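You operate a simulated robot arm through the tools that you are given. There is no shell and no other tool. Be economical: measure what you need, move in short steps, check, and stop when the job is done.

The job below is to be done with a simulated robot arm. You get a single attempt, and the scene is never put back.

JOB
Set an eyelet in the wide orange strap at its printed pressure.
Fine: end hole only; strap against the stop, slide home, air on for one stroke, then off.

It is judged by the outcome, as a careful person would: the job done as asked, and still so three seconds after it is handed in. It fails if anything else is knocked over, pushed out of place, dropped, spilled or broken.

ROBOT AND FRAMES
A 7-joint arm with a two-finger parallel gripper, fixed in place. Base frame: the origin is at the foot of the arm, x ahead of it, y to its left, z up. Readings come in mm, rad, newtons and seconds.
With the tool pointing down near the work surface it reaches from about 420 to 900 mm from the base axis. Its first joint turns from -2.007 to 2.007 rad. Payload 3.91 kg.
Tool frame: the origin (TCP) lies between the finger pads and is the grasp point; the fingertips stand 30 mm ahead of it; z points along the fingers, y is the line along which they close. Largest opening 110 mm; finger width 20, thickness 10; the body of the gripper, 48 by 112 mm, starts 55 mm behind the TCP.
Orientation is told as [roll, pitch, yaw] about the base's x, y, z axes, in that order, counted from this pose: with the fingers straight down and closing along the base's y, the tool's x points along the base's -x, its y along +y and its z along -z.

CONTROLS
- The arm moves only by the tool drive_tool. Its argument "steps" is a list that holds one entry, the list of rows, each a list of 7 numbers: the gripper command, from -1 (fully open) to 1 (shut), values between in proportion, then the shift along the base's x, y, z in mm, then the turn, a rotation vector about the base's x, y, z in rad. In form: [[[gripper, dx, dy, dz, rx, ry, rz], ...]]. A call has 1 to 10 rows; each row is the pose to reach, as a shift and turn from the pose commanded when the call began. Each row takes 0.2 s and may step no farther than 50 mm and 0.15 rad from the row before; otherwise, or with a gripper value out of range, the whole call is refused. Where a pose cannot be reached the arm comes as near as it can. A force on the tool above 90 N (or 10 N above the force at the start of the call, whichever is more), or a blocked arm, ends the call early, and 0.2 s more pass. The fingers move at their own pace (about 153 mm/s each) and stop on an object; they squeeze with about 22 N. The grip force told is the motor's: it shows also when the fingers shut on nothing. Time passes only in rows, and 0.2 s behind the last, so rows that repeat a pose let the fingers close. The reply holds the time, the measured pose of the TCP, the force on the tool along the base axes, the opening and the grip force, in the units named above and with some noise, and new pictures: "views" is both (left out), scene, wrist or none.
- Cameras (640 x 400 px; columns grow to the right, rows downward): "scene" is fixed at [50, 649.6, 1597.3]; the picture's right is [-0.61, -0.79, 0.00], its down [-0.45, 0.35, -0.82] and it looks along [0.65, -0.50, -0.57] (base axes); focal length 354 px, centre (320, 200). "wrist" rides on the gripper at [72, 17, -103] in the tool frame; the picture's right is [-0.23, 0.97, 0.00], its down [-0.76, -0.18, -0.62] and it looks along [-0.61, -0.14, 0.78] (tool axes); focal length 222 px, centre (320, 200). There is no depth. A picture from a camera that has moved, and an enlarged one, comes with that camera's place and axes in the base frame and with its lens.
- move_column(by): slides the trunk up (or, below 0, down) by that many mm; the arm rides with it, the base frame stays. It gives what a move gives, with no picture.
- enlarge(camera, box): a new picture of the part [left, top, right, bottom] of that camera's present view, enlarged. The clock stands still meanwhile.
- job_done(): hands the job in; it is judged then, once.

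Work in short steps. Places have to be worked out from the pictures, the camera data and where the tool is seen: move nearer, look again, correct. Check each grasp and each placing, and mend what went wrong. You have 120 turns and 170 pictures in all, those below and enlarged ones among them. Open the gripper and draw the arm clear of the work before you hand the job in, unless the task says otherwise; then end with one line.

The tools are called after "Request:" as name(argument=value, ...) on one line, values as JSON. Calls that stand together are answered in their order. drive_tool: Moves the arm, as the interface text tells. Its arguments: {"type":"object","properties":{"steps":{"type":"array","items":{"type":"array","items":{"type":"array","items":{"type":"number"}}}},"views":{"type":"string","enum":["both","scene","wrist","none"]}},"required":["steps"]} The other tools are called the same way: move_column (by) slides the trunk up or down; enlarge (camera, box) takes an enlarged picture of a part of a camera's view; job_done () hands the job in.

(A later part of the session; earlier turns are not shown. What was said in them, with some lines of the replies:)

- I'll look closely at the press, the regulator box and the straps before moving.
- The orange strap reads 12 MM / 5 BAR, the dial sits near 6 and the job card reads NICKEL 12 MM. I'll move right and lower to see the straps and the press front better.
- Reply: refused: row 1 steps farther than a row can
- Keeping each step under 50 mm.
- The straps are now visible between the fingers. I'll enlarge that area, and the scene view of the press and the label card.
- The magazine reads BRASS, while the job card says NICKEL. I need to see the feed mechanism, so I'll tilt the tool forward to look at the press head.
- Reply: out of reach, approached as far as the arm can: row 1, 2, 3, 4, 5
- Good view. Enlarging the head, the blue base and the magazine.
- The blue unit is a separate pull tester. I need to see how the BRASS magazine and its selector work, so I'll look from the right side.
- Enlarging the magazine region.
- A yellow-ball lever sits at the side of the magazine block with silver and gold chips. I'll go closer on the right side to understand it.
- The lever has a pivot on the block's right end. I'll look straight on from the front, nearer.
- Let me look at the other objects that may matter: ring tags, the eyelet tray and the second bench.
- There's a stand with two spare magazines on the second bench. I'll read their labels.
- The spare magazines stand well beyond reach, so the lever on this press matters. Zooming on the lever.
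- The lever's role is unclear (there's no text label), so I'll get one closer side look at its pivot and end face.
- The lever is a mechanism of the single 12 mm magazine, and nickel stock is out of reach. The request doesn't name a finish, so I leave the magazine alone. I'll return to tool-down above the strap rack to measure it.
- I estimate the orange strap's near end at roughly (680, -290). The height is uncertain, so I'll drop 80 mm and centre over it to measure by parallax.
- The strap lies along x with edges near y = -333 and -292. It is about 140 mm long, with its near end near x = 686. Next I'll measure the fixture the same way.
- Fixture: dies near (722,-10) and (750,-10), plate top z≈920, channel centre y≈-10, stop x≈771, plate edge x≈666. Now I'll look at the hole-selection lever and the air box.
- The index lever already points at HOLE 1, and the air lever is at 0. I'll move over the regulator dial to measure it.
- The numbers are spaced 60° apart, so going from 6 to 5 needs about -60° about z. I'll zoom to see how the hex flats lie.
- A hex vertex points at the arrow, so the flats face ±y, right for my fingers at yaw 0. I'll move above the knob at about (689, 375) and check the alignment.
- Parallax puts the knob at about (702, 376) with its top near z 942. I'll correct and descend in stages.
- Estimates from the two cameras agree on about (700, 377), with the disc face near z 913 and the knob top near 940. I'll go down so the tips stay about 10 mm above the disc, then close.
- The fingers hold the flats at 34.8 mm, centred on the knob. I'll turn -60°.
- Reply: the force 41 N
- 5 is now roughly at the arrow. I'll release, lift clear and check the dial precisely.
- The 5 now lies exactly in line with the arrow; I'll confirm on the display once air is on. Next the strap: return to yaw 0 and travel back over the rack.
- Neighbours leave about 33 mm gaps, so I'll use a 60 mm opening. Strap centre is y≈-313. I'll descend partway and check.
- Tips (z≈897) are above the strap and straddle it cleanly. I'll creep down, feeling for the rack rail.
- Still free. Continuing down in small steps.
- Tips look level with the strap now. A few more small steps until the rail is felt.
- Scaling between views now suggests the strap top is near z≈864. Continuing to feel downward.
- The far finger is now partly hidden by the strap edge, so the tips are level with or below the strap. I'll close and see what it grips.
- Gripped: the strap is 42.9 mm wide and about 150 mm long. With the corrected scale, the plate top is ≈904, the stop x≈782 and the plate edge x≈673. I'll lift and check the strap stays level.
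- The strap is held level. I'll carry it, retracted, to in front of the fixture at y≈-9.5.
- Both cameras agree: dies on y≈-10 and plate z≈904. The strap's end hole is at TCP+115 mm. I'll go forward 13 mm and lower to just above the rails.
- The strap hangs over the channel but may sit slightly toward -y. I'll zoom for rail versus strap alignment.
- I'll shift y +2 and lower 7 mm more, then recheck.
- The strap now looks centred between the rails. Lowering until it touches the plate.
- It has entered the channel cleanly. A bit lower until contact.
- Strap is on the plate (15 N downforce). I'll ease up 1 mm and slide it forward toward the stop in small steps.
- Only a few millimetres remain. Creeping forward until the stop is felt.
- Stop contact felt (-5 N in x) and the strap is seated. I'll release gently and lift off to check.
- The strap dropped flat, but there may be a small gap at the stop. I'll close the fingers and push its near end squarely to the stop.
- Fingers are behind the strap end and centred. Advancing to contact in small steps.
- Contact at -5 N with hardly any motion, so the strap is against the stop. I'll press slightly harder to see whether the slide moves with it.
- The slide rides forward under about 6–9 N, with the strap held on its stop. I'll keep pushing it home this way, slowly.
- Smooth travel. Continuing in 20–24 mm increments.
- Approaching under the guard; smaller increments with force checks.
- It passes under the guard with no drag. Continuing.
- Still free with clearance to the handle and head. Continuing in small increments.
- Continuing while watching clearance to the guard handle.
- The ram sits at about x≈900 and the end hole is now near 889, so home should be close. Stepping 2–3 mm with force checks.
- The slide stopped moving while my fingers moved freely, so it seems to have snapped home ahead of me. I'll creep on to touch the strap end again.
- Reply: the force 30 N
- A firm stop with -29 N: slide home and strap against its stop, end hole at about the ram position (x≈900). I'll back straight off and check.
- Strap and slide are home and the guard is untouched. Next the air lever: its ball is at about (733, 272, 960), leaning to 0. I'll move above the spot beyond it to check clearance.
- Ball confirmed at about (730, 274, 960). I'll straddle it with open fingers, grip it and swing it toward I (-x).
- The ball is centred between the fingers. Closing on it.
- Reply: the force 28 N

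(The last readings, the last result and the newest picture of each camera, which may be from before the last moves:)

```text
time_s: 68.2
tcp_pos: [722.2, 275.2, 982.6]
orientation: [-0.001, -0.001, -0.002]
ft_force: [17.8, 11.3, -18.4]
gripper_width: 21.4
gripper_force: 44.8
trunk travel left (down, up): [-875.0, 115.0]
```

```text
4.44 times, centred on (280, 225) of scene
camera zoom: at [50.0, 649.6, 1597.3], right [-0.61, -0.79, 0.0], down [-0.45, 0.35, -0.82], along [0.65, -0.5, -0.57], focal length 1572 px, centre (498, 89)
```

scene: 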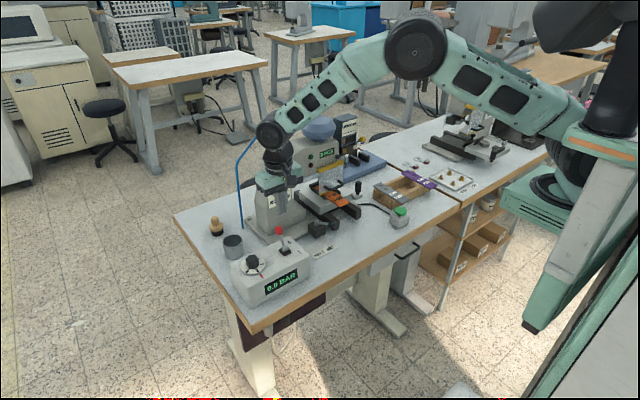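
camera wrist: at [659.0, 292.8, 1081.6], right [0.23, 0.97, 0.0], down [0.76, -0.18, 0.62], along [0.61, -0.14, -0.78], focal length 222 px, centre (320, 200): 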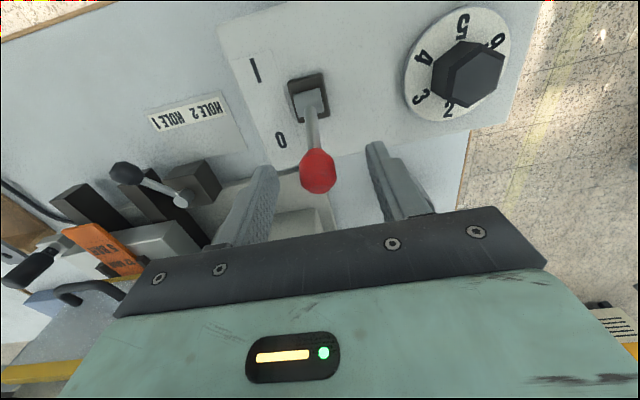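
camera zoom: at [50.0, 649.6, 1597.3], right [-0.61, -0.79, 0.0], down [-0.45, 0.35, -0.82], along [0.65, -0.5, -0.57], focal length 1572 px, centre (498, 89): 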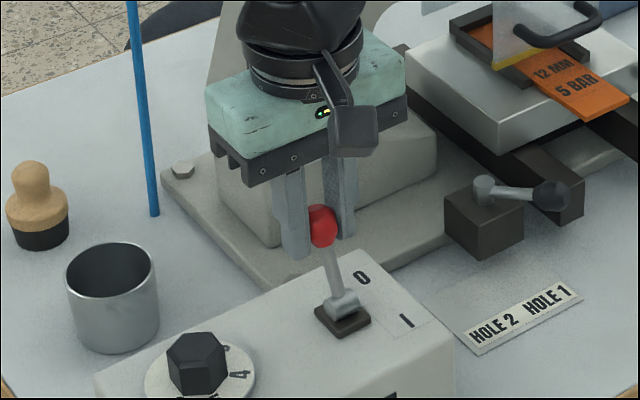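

The lever is moving with me. Continuing along its arc over centre toward I.

Request:
drive_tool(steps=[[[0.8, -8, 0, 3, 0, 0, 0], [0.8, -16, 0, 5, 0, 0, 0], [0.8, -24, 0, 6, 0, 0, 0]]], views="none")

Request:
drive_tool(steps=[[[0.8, -8, 0, -2, 0, 0, 0], [0.8, -16, 0, -5, 0, 0, 0], [0.8, -22, 0, -8, 0, 0, 0]]], views="wrist")

Request:
enlarge(camera="scene", box=[220, 200, 340, 290])

```text
time_s: 69.0
tcp_pos: [698.8, 275.3, 990.9]
orientation: [0.001, -0.003, -0.002]
ft_force: [20.4, 12.0, -10.1]
gripper_width: 21.1
gripper_force: 45.3
trunk travel left (down, up): [-875.0, 115.0]
```

```text
time_s: 69.8
tcp_pos: [675.4, 275.8, 984.0]
orientation: [0.002, -0.005, -0.001]
ft_force: [14.2, 6.4, 21.5]
gripper_width: 21.3
gripper_force: 45.5
trunk travel left (down, up): [-875.0, 115.0]
camera wrist: at [602.6, 292.2, 1087.7], right [0.23, 0.97, 0.0], down [0.76, -0.18, 0.63], along [0.61, -0.14, -0.78], focal length 222 px, centre (320, 200)
```

wrist: 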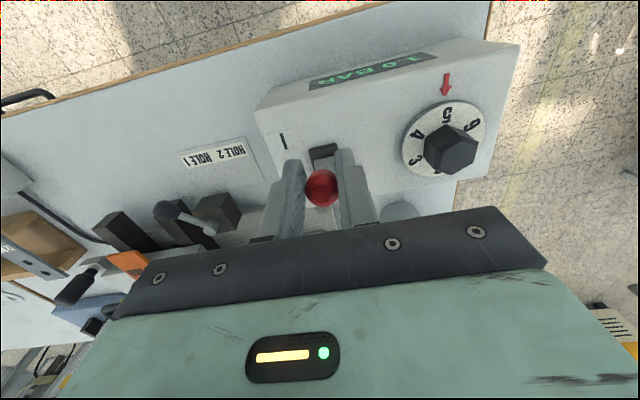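

```text
4.44 times, centred on (280, 245) of scene
camera zoom: at [50.0, 649.6, 1597.3], right [-0.61, -0.79, 0.0], down [-0.45, 0.35, -0.82], along [0.65, -0.5, -0.57], focal length 1572 px, centre (498, 0)
```

zoom: 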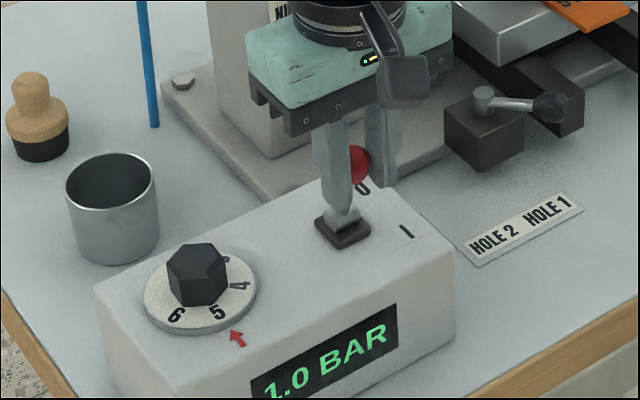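

The display is ramping (1.0 BAR), so air is coming on. I'll finish the throw to its end.

Request:
drive_tool(steps=[[[0.8, -6, 0, -5, 0, 0, 0], [0.8, -12, 0, -10, 0, 0, 0]]], views="none")

Request:
enlarge(camera="scene", box=[220, 210, 340, 300])

```text
time_s: 70.4
tcp_pos: [659.7, 275.5, 971.3]
orientation: [0.001, 0.003, -0.001]
ft_force: [2.9, 10.0, 14.0]
gripper_width: 19.8
gripper_force: 45.0
trunk travel left (down, up): [-875.0, 115.0]
```

```text
4.44 times, centred on (280, 255) of scene
camera zoom: at [50.0, 649.6, 1597.3], right [-0.61, -0.79, 0.0], down [-0.45, 0.35, -0.82], along [0.65, -0.5, -0.57], focal length 1572 px, centre (498, -44)
```

zoom: 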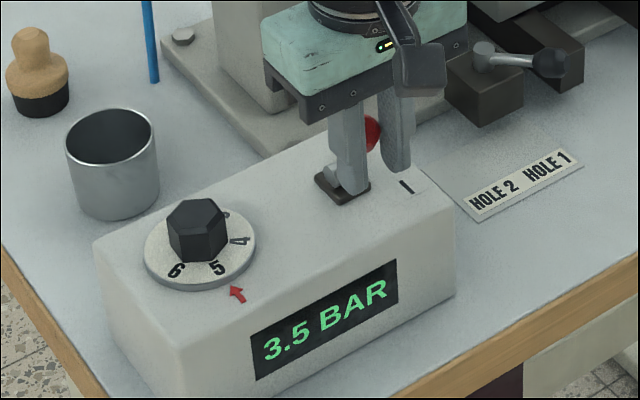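

The lever is at I and pressure is still rising. I'll release, lift off and read the settled pressure.

Request:
drive_tool(steps=[[[0.2, 0, 0, 1, 0, 0, 0], [0.2, 0, 0, 40, 0, 0, 0], [0.2, -10, 0, 80, 0, 0, 0], [0.2, -10, -20, 80, 0, 0, 0], [0.2, -10, -20, 80, 0, 0, 0], [0.2, -10, -20, 80, 0, 0, 0]]], views="wrist")

Request:
enlarge(camera="scene", box=[220, 210, 340, 300])

Request:
enlarge(camera="scene", box=[280, 120, 400, 210])

```text
time_s: 71.8
tcp_pos: [651.6, 253.8, 1052.6]
orientation: [0.001, -0.001, -0.001]
ft_force: [-0.3, -0.2, 0.1]
gripper_width: 44.1
gripper_force: 0.0
trunk travel left (down, up): [-875.0, 115.0]
camera wrist: at [579.5, 271.2, 1155.0], right [0.23, 0.97, 0.0], down [0.76, -0.18, 0.62], along [0.61, -0.14, -0.78], focal length 222 px, centre (320, 200)
```

wrist: 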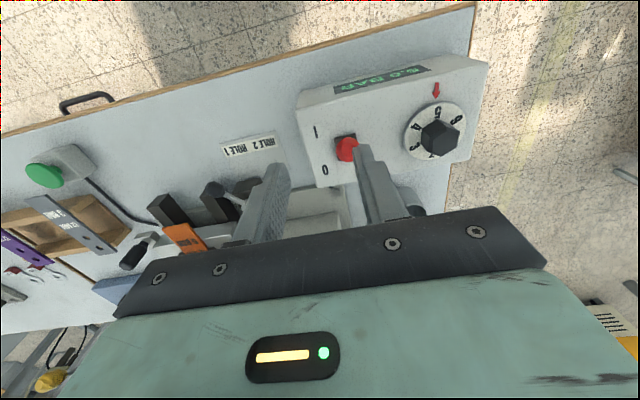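

```text
4.44 times, centred on (280, 255) of scene
camera zoom: at [50.0, 649.6, 1597.3], right [-0.61, -0.79, 0.0], down [-0.45, 0.35, -0.82], along [0.65, -0.5, -0.57], focal length 1572 px, centre (498, -44)
```

zoom: 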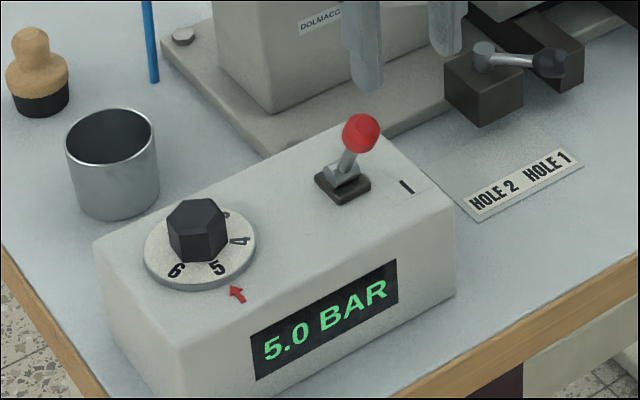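

```text
4.44 times, centred on (340, 165) of scene
camera zoom: at [50.0, 649.6, 1597.3], right [-0.61, -0.79, 0.0], down [-0.45, 0.35, -0.82], along [0.65, -0.5, -0.57], focal length 1572 px, centre (231, 356)
```

zoom: 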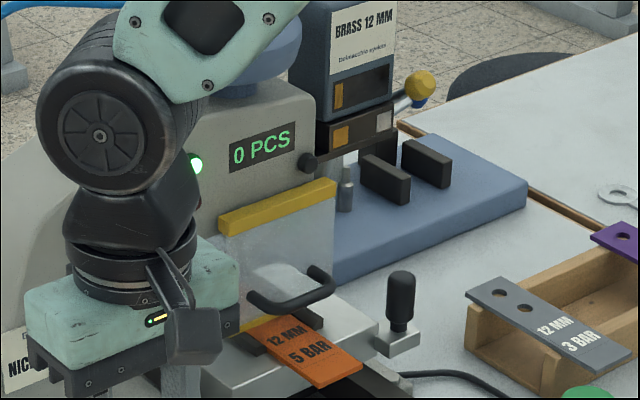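

5.0 BAR and the green ready lamp is lit. The stroke button is at about (661, -172, 869), so I'll move above it with closed fingers.

Request:
drive_tool(steps=[[[1, -10, -45, 10, 0, 0, 0], [1, -20, -90, 10, 0, 0, 0], [1, -20, -135, 10, 0, 0, 0], [1, -20, -180, 10, 0, 0, 0], [1, -20, -225, 10, 0, 0, 0], [1, -20, -270, 10, 0, 0, 0], [1, -20, -315, 0, 0, 0, 0], [1, -15, -360, -10, 0, 0, 0], [1, 0, -405, -20, 0, 0, 0], [1, 9, -426, -50, 0, 0, 0]]], views="both")

Request:
enlarge(camera="wrist", box=[220, 70, 420, 195])

Request:
enlarge(camera="scene", box=[350, 165, 446, 237])

```text
time_s: 74.0
tcp_pos: [661.7, -172.9, 1002.2]
orientation: [-0.002, 0.0, 0.001]
ft_force: [0.0, -0.1, 0.6]
gripper_width: 0.0
gripper_force: 21.7
trunk travel left (down, up): [-875.0, 115.0]
camera wrist: at [589.0, -155.1, 1105.3], right [0.23, 0.97, 0.0], down [0.76, -0.18, 0.62], along [0.61, -0.14, -0.78], focal length 222 px, centre (320, 200)
```

scene: 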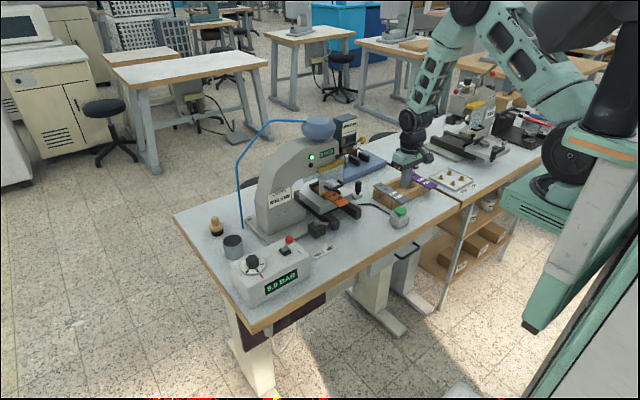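
wrist: 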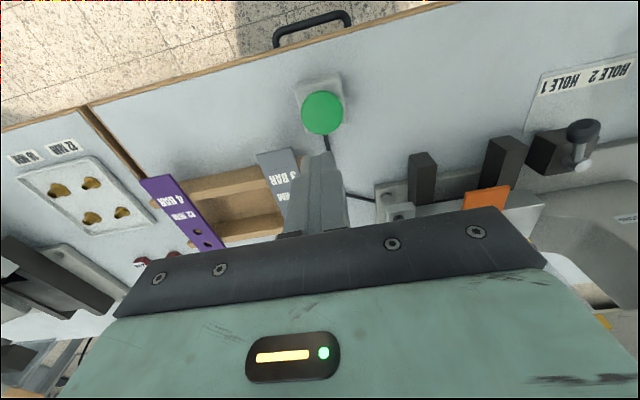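

```text
3.20 times, centred on (320, 132) of wrist
camera zoom: at [589.0, -155.1, 1105.3], right [0.23, 0.97, 0.0], down [0.76, -0.18, 0.62], along [0.61, -0.14, -0.78], focal length 711 px, centre (320, 416)
```

zoom: 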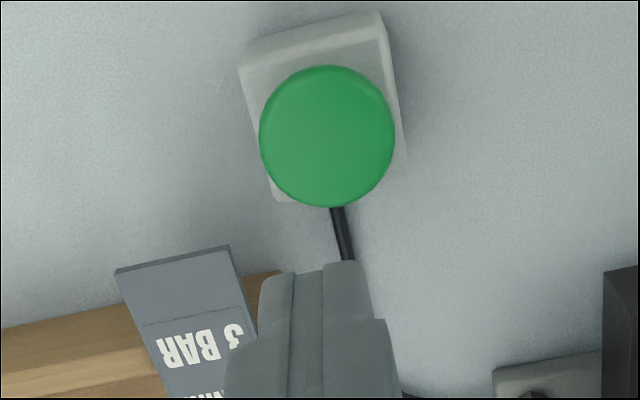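

```text
5.56 times, centred on (398, 201) of scene
camera zoom: at [50.0, 649.6, 1597.3], right [-0.61, -0.79, 0.0], down [-0.45, 0.35, -0.82], along [0.65, -0.5, -0.57], focal length 1965 px, centre (-113, 194)
```

zoom: 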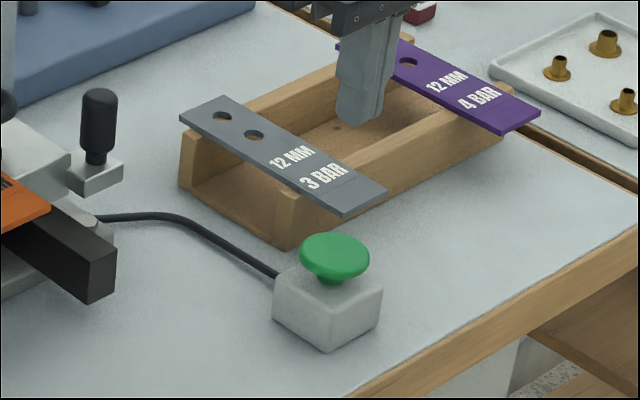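

The button is aligned (shift y +2). Descending toward it.

Request:
drive_tool(steps=[[[1, -1, 2, -45, 0, 0, 0], [1, -1, 2, -85, 0, 0, 0]]], views="wrist")

Request:
enlarge(camera="scene", box=[350, 165, 446, 237])

```text
time_s: 74.6
tcp_pos: [661.2, -171.0, 916.3]
orientation: [0.0, 0.001, -0.003]
ft_force: [0.7, -0.1, 0.2]
gripper_width: 0.1
gripper_force: 22.5
trunk travel left (down, up): [-875.0, 115.0]
camera wrist: at [588.3, -153.0, 1020.3], right [0.23, 0.97, 0.0], down [0.76, -0.18, 0.62], along [0.61, -0.14, -0.78], focal length 222 px, centre (320, 200)
```

wrist: 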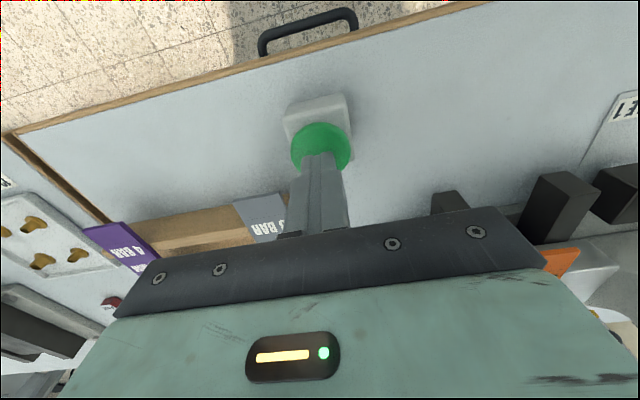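

```text
5.56 times, centred on (398, 201) of scene
camera zoom: at [50.0, 649.6, 1597.3], right [-0.61, -0.79, 0.0], down [-0.45, 0.35, -0.82], along [0.65, -0.5, -0.57], focal length 1965 px, centre (-113, 194)
```

zoom: 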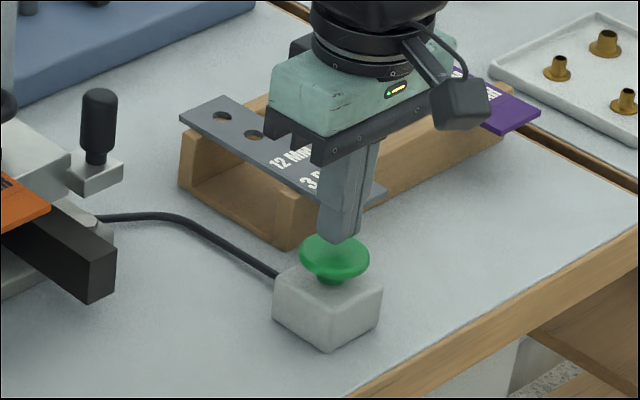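

Tip is right over the button. Feeling for contact.

Request:
drive_tool(steps=[[[1, -2, 0, -5, 0, 0, 0], [1, -2, 0, -10, 0, 0, 0]]], views="none")

Request:
drive_tool(steps=[[[1, 0, 0, -2, 0, 0, 0], [1, 0, 0, -4, 0, 0, 0]]], views="none")

Request:
enlarge(camera="scene", box=[350, 165, 446, 237])

```text
time_s: 75.2
tcp_pos: [658.5, -170.4, 906.4]
orientation: [0.0, -0.001, 0.001]
ft_force: [0.4, -0.7, 0.5]
gripper_width: 0.1
gripper_force: 21.8
trunk travel left (down, up): [-875.0, 115.0]
```

```text
time_s: 75.8
tcp_pos: [658.8, -170.5, 902.6]
orientation: [0.0, 0.0, -0.001]
ft_force: [-0.7, 0.8, 1.2]
gripper_width: 0.0
gripper_force: 22.4
trunk travel left (down, up): [-875.0, 115.0]
```

```text
5.56 times, centred on (398, 201) of scene
camera zoom: at [50.0, 649.6, 1597.3], right [-0.61, -0.79, 0.0], down [-0.45, 0.35, -0.82], along [0.65, -0.5, -0.57], focal length 1965 px, centre (-113, 194)
```

zoom: 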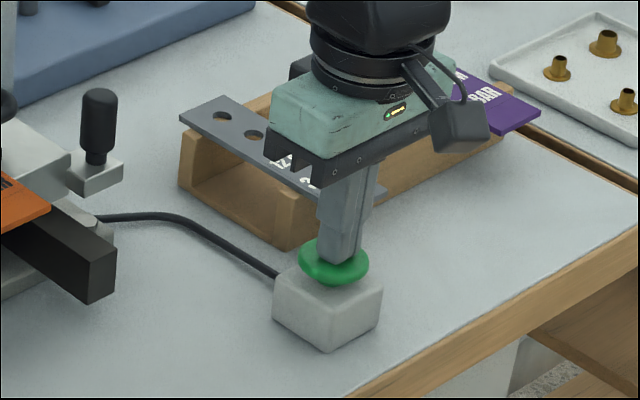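

About to touch. I'll make one press-and-release and then read the counter.

Request:
drive_tool(steps=[[[1, 0, 0, -2, 0, 0, 0], [1, 0, 0, -4, 0, 0, 0], [1, 0, 0, -6, 0, 0, 0]]], views="none")

Request:
enlarge(camera="scene", box=[280, 120, 376, 192])

```text
time_s: 76.6
tcp_pos: [658.4, -171.1, 898.5]
orientation: [0.0, -0.002, -0.001]
ft_force: [-1.6, 0.9, 6.2]
gripper_width: 0.3
gripper_force: 22.0
trunk travel left (down, up): [-875.0, 115.0]
```

```text
5.56 times, centred on (328, 156) of scene
camera zoom: at [50.0, 649.6, 1597.3], right [-0.61, -0.79, 0.0], down [-0.45, 0.35, -0.82], along [0.65, -0.5, -0.57], focal length 1965 px, centre (276, 444)
```

zoom: 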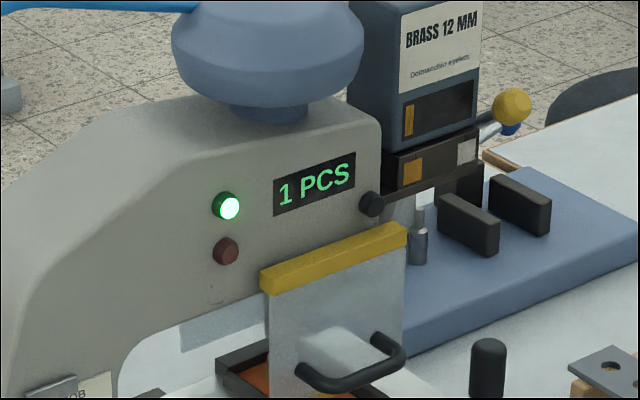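

1 PCS: exactly one stroke. Lifting straight off the button and checking the counter stays at 1.

Request:
drive_tool(steps=[[[1, 0, 0, 20, 0, 0, 0], [1, 0, 0, 65, 0, 0, 0], [1, 0, 0, 110, 0, 0, 0], [1, 0, 20, 150, 0, 0, 0], [1, -5, 65, 160, 0, 0, 0], [1, -5, 110, 160, 0, 0, 0], [1, -5, 155, 160, 0, 0, 0], [1, -5, 200, 160, 0, 0, 0], [1, -5, 245, 160, 0, 0, 0], [1, -5, 290, 160, 0, 0, 0]]], views="none")

Request:
enlarge(camera="scene", box=[280, 120, 376, 192])

Request:
enlarge(camera="scene", box=[220, 210, 340, 300])

```text
time_s: 78.8
tcp_pos: [652.5, 119.4, 1056.5]
orientation: [0.0, 0.0, -0.005]
ft_force: [-0.2, -0.2, 0.3]
gripper_width: 0.0
gripper_force: 22.3
trunk travel left (down, up): [-875.0, 115.0]
```

```text
5.56 times, centred on (328, 156) of scene
camera zoom: at [50.0, 649.6, 1597.3], right [-0.61, -0.79, 0.0], down [-0.45, 0.35, -0.82], along [0.65, -0.5, -0.57], focal length 1965 px, centre (276, 444)
```

zoom: 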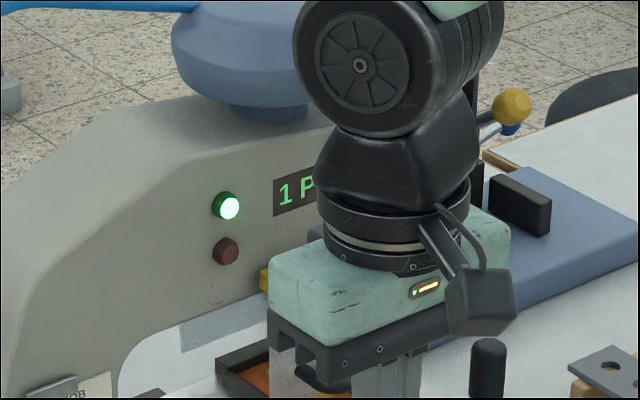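

```text
4.44 times, centred on (280, 255) of scene
camera zoom: at [50.0, 649.6, 1597.3], right [-0.61, -0.79, 0.0], down [-0.45, 0.35, -0.82], along [0.65, -0.5, -0.57], focal length 1572 px, centre (498, -44)
```

zoom: 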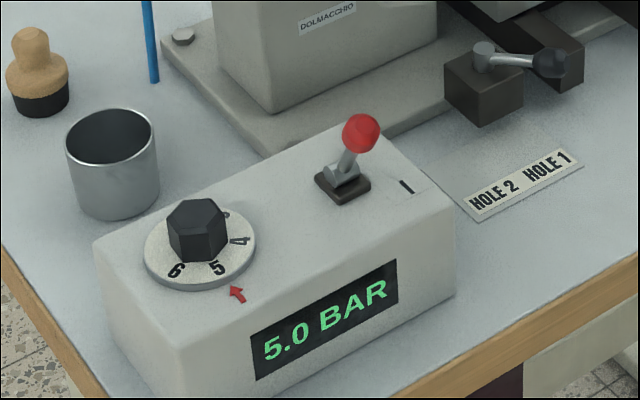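

Counter holds at 1 PCS. Now air off: the ball is at about (674, 274, 964). I'll straddle and grip it as before.

Request:
drive_tool(steps=[[[-0.1, 0, 45, 10, 0, 0, 0], [-0.1, 0, 90, 10, 0, 0, 0], [-0.1, 10, 130, 0, 0, 0, 0], [-0.1, 21, 155, 0, 0, 0, 0], [-0.1, 21, 155, -40, 0, 0, 0], [-0.1, 21, 155, -74, 0, 0, 0]]], views="wrist")

Request:
enlarge(camera="wrist", box=[220, 90, 420, 215])

```text
time_s: 80.2
tcp_pos: [673.7, 275.7, 982.2]
orientation: [-0.001, 0.001, -0.001]
ft_force: [0.0, 0.3, 0.5]
gripper_width: 60.5
gripper_force: 0.0
trunk travel left (down, up): [-875.0, 115.0]
camera wrist: at [601.0, 292.6, 1086.2], right [0.23, 0.97, 0.0], down [0.76, -0.18, 0.62], along [0.61, -0.14, -0.78], focal length 222 px, centre (320, 200)
```

wrist: 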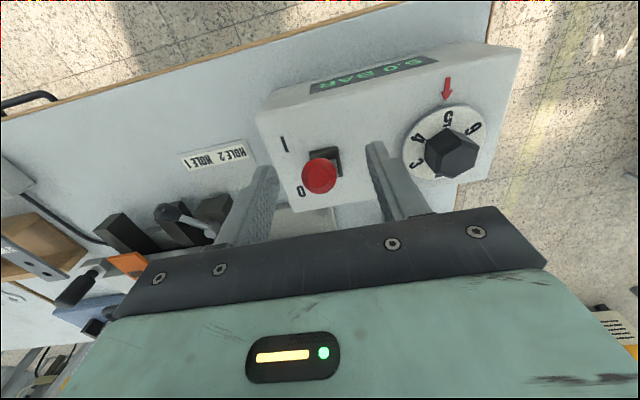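

```text
3.20 times, centred on (320, 152) of wrist
camera zoom: at [601.0, 292.6, 1086.2], right [0.23, 0.97, 0.0], down [0.76, -0.18, 0.62], along [0.61, -0.14, -0.78], focal length 711 px, centre (320, 352)
```

zoom: 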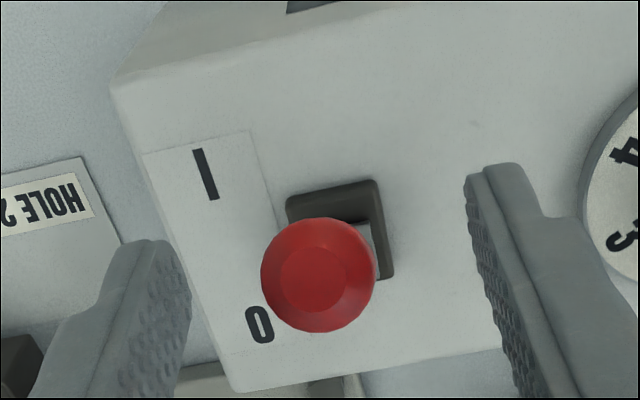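

Aligned. Closing and swinging back over centre to 0.

Request:
drive_tool(steps=[[[0.4, 0, -1, 0, 0, 0, 0], [0.8, 0, -1, 0, 0, 0, 0], [0.8, 0, -1, 0, 0, 0, 0], [0.8, 8, -1, 4, 0, 0, 0], [0.8, 16, -1, 7, 0, 0, 0], [0.8, 24, -1, 8, 0, 0, 0], [0.8, 32, -1, 7, 0, 0, 0], [0.8, 40, -1, 4, 0, 0, 0], [0.8, 48, -1, 0, 0, 0, 0]]], views="none")

Request:
enlarge(camera="scene", box=[220, 200, 340, 290])

```text
time_s: 82.2
tcp_pos: [723.2, 275.2, 987.3]
orientation: [0.005, -0.007, -0.003]
ft_force: [-4.3, 6.0, 23.6]
gripper_width: 20.7
gripper_force: 44.6
trunk travel left (down, up): [-875.0, 115.0]
```

```text
4.44 times, centred on (280, 245) of scene
camera zoom: at [50.0, 649.6, 1597.3], right [-0.61, -0.79, 0.0], down [-0.45, 0.35, -0.82], along [0.65, -0.5, -0.57], focal length 1572 px, centre (498, 0)
```

zoom: 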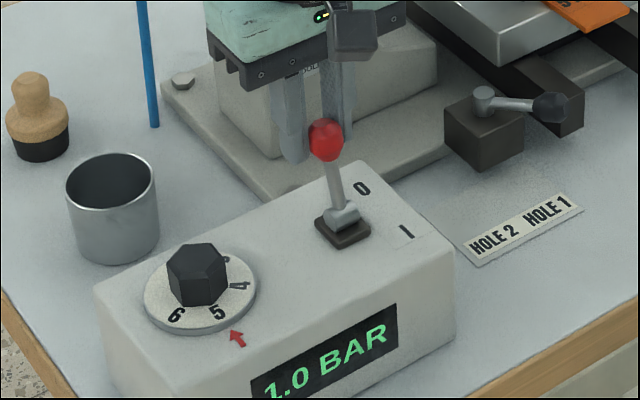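

Pressure is falling (1.0 BAR). I'll finish the throw to the 0 end, then release.

Request:
drive_tool(steps=[[[0.8, 4, 0, -3, 0, 0, 0], [0.8, 9, 0, -6, 0, 0, 0], [0.8, 9, 0, -6, 0, 0, 0], [0.2, 9, 0, -6, 0, 0, 0], [-0.1, 9, 0, -6, 0, 0, 0], [-0.1, 9, 0, 40, 0, 0, 0], [-0.1, -10, 0, 85, 0, 0, 0], [-0.1, -55, 0, 95, 0, 0, 0]]], views="wrist")

Request:
enlarge(camera="scene", box=[220, 200, 340, 290])

```text
time_s: 84.0
tcp_pos: [667.1, 274.7, 1079.1]
orientation: [0.0, 0.0, -0.003]
ft_force: [0.6, 0.0, -0.4]
gripper_width: 60.5
gripper_force: 0.0
trunk travel left (down, up): [-875.0, 115.0]
camera wrist: at [595.0, 291.5, 1182.1], right [0.23, 0.97, 0.0], down [0.76, -0.18, 0.62], along [0.61, -0.14, -0.78], focal length 222 px, centre (320, 200)
```

wrist: 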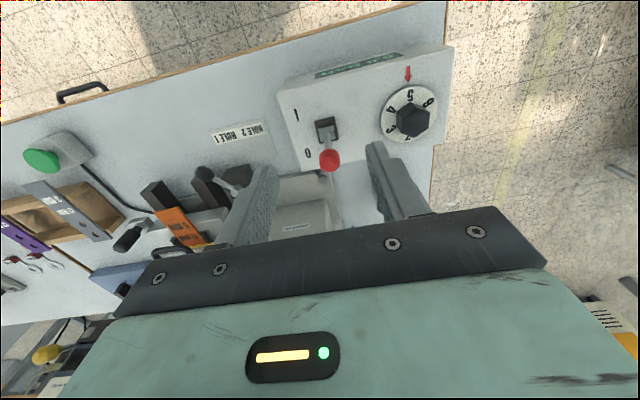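

```text
4.44 times, centred on (280, 245) of scene
camera zoom: at [50.0, 649.6, 1597.3], right [-0.61, -0.79, 0.0], down [-0.45, 0.35, -0.82], along [0.65, -0.5, -0.57], focal length 1572 px, centre (498, 0)
```

zoom: 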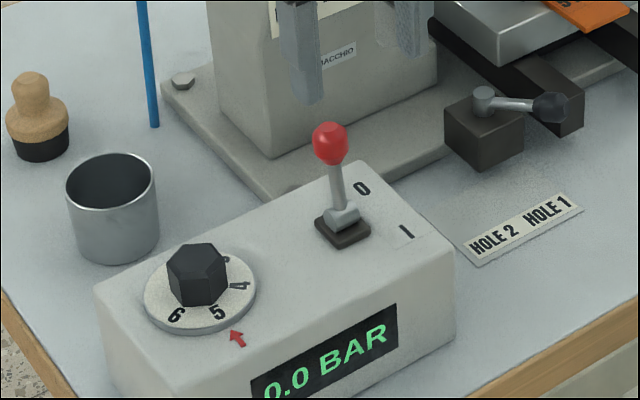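

Display is 0.0 BAR, but the lever isn't quite as far over as at the start. I'll nudge it fully to 0 with closed fingers.

Request:
drive_tool(steps=[[[1, 0, 0, 0, 0, 0, 0], [1, 8, 0, -40, 0, 0, 0], [1, 12, 0, -80, 0, 0, 0], [1, 12, 0, -97, 0, 0, 0], [1, 22, 0, -97, 0, 0, 0], [1, 32, 0, -97, 0, 0, 0], [1, 38, 0, -97, 0, 0, 0]]], views="none")

Request:
enlarge(camera="scene", box=[220, 180, 340, 270])

```text
time_s: 85.6
tcp_pos: [702.2, 273.2, 979.8]
orientation: [-0.001, 0.004, -0.001]
ft_force: [-13.4, -1.3, 5.7]
gripper_width: 0.0
gripper_force: 21.7
trunk travel left (down, up): [-875.0, 115.0]
```

```text
4.44 times, centred on (280, 225) of scene
camera zoom: at [50.0, 649.6, 1597.3], right [-0.61, -0.79, 0.0], down [-0.45, 0.35, -0.82], along [0.65, -0.5, -0.57], focal length 1572 px, centre (498, 89)
```

zoom: 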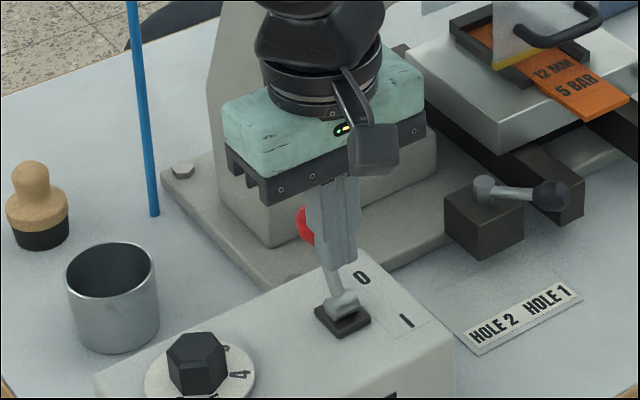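

It's moving over. A little more, then back off.

Request:
drive_tool(steps=[[[1, 4, 0, 0, 0, 0, 0], [1, 8, 0, 0, 0, 0, 0], [1, 8, 0, 0, 0, 0, 0], [1, -10, 0, 0, 0, 0, 0], [1, -20, 0, 45, 0, 0, 0], [1, -40, 0, 85, 0, 0, 0]]], views="none")

Request:
enlarge(camera="scene", box=[220, 200, 340, 290])

```text
time_s: 87.0
tcp_pos: [666.7, 271.4, 1064.9]
orientation: [-0.003, 0.0, -0.001]
ft_force: [0.8, 0.1, -1.4]
gripper_width: 0.0
gripper_force: 21.9
trunk travel left (down, up): [-875.0, 115.0]
```

```text
4.44 times, centred on (280, 245) of scene
camera zoom: at [50.0, 649.6, 1597.3], right [-0.61, -0.79, 0.0], down [-0.45, 0.35, -0.82], along [0.65, -0.5, -0.57], focal length 1572 px, centre (498, 0)
```

zoom: 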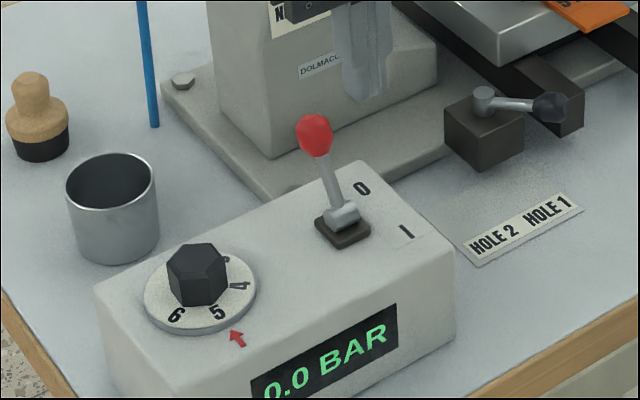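

The lever is back at its full 0 position with 0.0 BAR. I'll withdraw, open the gripper, and look at the press from the front for a final check.

Request:
drive_tool(steps=[[[-1, -40, -20, 10, 0, 0, 0], [-1, -75, -55, 20, 0, 0, 0], [-1, -100, -95, 20, 0, 0, 0], [-1, -100, -140, 20, 0, -0.1, 0], [-1, -100, -185, 20, 0, -0.2, 0], [-1, -100, -230, 10, 0, -0.3, 0], [-1, -100, -240, 0, 0, -0.4, 0], [-1, -100, -240, 0, 0, -0.5, 0]]], views="both")

Request:
enlarge(camera="wrist", box=[240, 90, 400, 190])

Request:
enlarge(camera="scene", box=[280, 120, 376, 192])

```text
refused: row 2 steps farther than a row can; nothing moved
```

```text
4.00 times, centred on (320, 140) of wrist
camera zoom: at [594.1, 289.7, 1169.3], right [0.23, 0.97, 0.0], down [0.76, -0.18, 0.62], along [0.61, -0.14, -0.78], focal length 888 px, centre (320, 440)
```

zoom: 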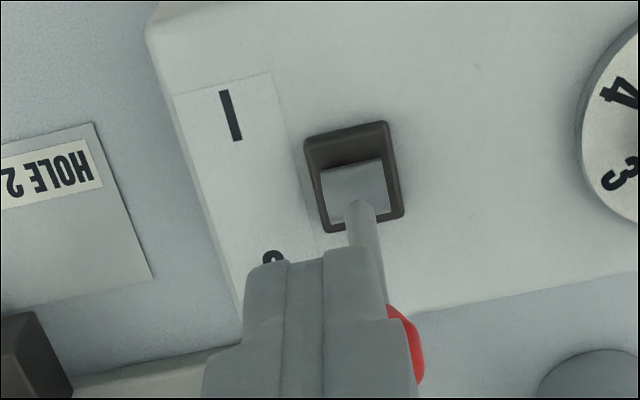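

```text
5.56 times, centred on (328, 156) of scene
camera zoom: at [50.0, 649.6, 1597.3], right [-0.61, -0.79, 0.0], down [-0.45, 0.35, -0.82], along [0.65, -0.5, -0.57], focal length 1965 px, centre (276, 444)
```

zoom: 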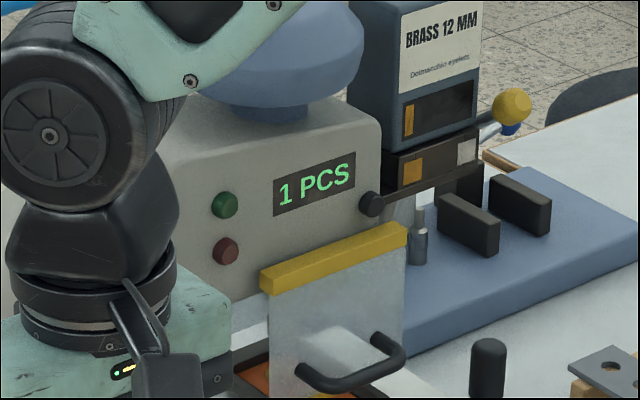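

Still 1 PCS with the lamps off. Retrying the withdrawal with smaller steps.

Request:
drive_tool(steps=[[[-1, -35, -10, 10, 0, 0, 0], [-1, -65, -40, 20, 0, 0, 0], [-1, -90, -80, 20, 0, 0, 0], [-1, -100, -125, 20, 0, -0.1, 0], [-1, -100, -170, 20, 0, -0.2, 0], [-1, -100, -215, 15, 0, -0.3, 0], [-1, -100, -240, 5, 0, -0.4, 0], [-1, -100, -250, 0, 0, -0.5, 0]]], views="both")

Request:
enlarge(camera="wrist", box=[240, 70, 400, 170])

```text
time_s: 88.8
tcp_pos: [565.4, 23.5, 1066.5]
orientation: [0.001, -0.503, 0.001]
ft_force: [-0.2, 0.3, 0.0]
gripper_width: 110.0
gripper_force: 0.0
trunk travel left (down, up): [-875.0, 115.0]
camera wrist: at [452.6, 40.7, 1122.1], right [0.2, 0.97, 0.11], down [0.37, -0.18, 0.91], along [0.91, -0.14, -0.39], focal length 222 px, centre (320, 200)
```

scene: 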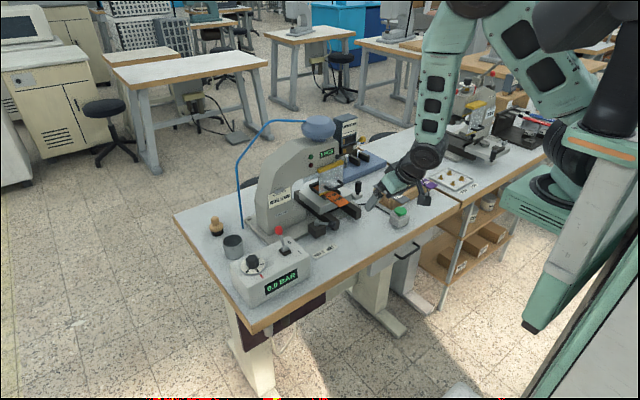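
wrist: 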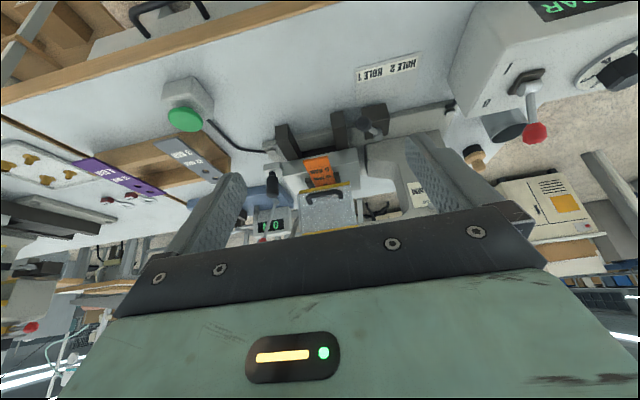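

```text
4.00 times, centred on (320, 120) of wrist
camera zoom: at [452.6, 40.7, 1122.1], right [0.2, 0.97, 0.11], down [0.37, -0.18, 0.91], along [0.91, -0.14, -0.39], focal length 888 px, centre (320, 520)
```

zoom: 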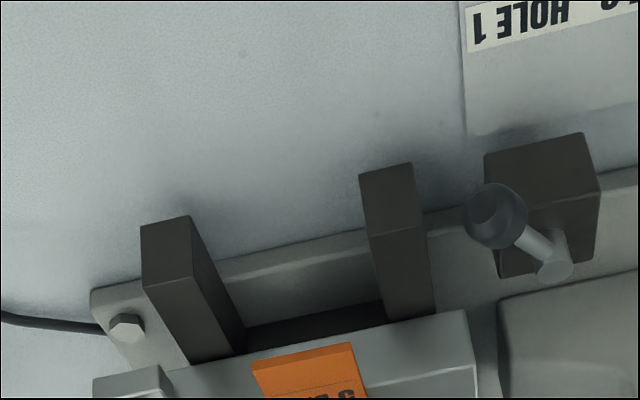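

Looking through the clear guard at the strap's end hole.

Request:
enlarge(camera="wrist", box=[280, 150, 376, 210])

Request:
enlarge(camera="scene", box=[306, 165, 354, 201])

```text
6.67 times, centred on (328, 180) of wrist
camera zoom: at [452.6, 40.7, 1122.1], right [0.2, 0.97, 0.11], down [0.37, -0.18, 0.91], along [0.91, -0.14, -0.39], focal length 1481 px, centre (267, 333)
```

zoom: 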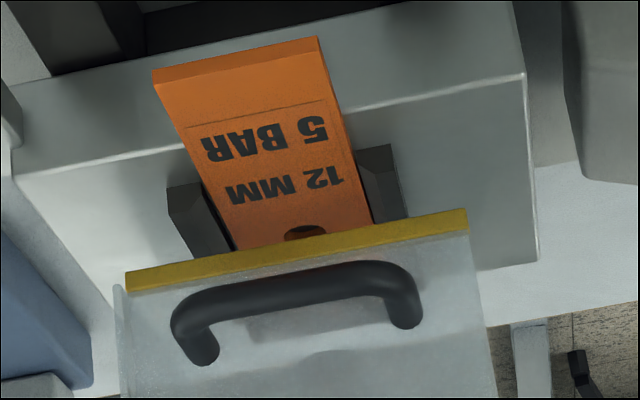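

```text
11.11 times, centred on (330, 183) of scene
camera zoom: at [50.0, 649.6, 1597.3], right [-0.61, -0.79, 0.0], down [-0.45, 0.35, -0.82], along [0.65, -0.5, -0.57], focal length 3930 px, centre (209, 389)
```

zoom: 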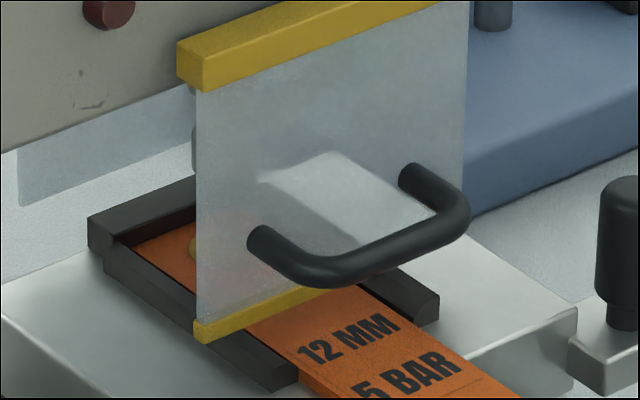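

A brass eyelet sits in the end hole, the second hole is still open, the counter reads 1 PCS, and air is off. The gripper is open and I'll draw the arm a bit higher before handing in.

Request:
drive_tool(steps=[[[-1, -10, 0, 35, 0, 0.1, 0], [-1, -20, 0, 70, 0, 0.2, 0], [-1, -20, 0, 100, 0, 0.3, 0]]], views="scene")

Request:
job_done()

```text
time_s: 89.6
tcp_pos: [546.3, 24.5, 1165.3]
orientation: [-0.001, -0.197, -0.001]
ft_force: [0.6, 0.1, -0.2]
gripper_width: 109.9
gripper_force: 0.0
trunk travel left (down, up): [-875.0, 115.0]
```

scene: 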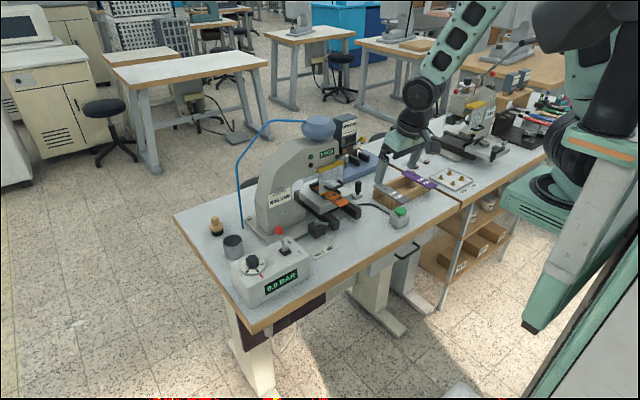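

```text
The job is handed in.
```

I set one eyelet in the end hole of the orange strap at 5.0 bar in a single stroke, with the air back off; the eyelet is brass because that magazine was loaded, although the press's job card says NICKEL 12 MM and the nickel magazine was out of reach.
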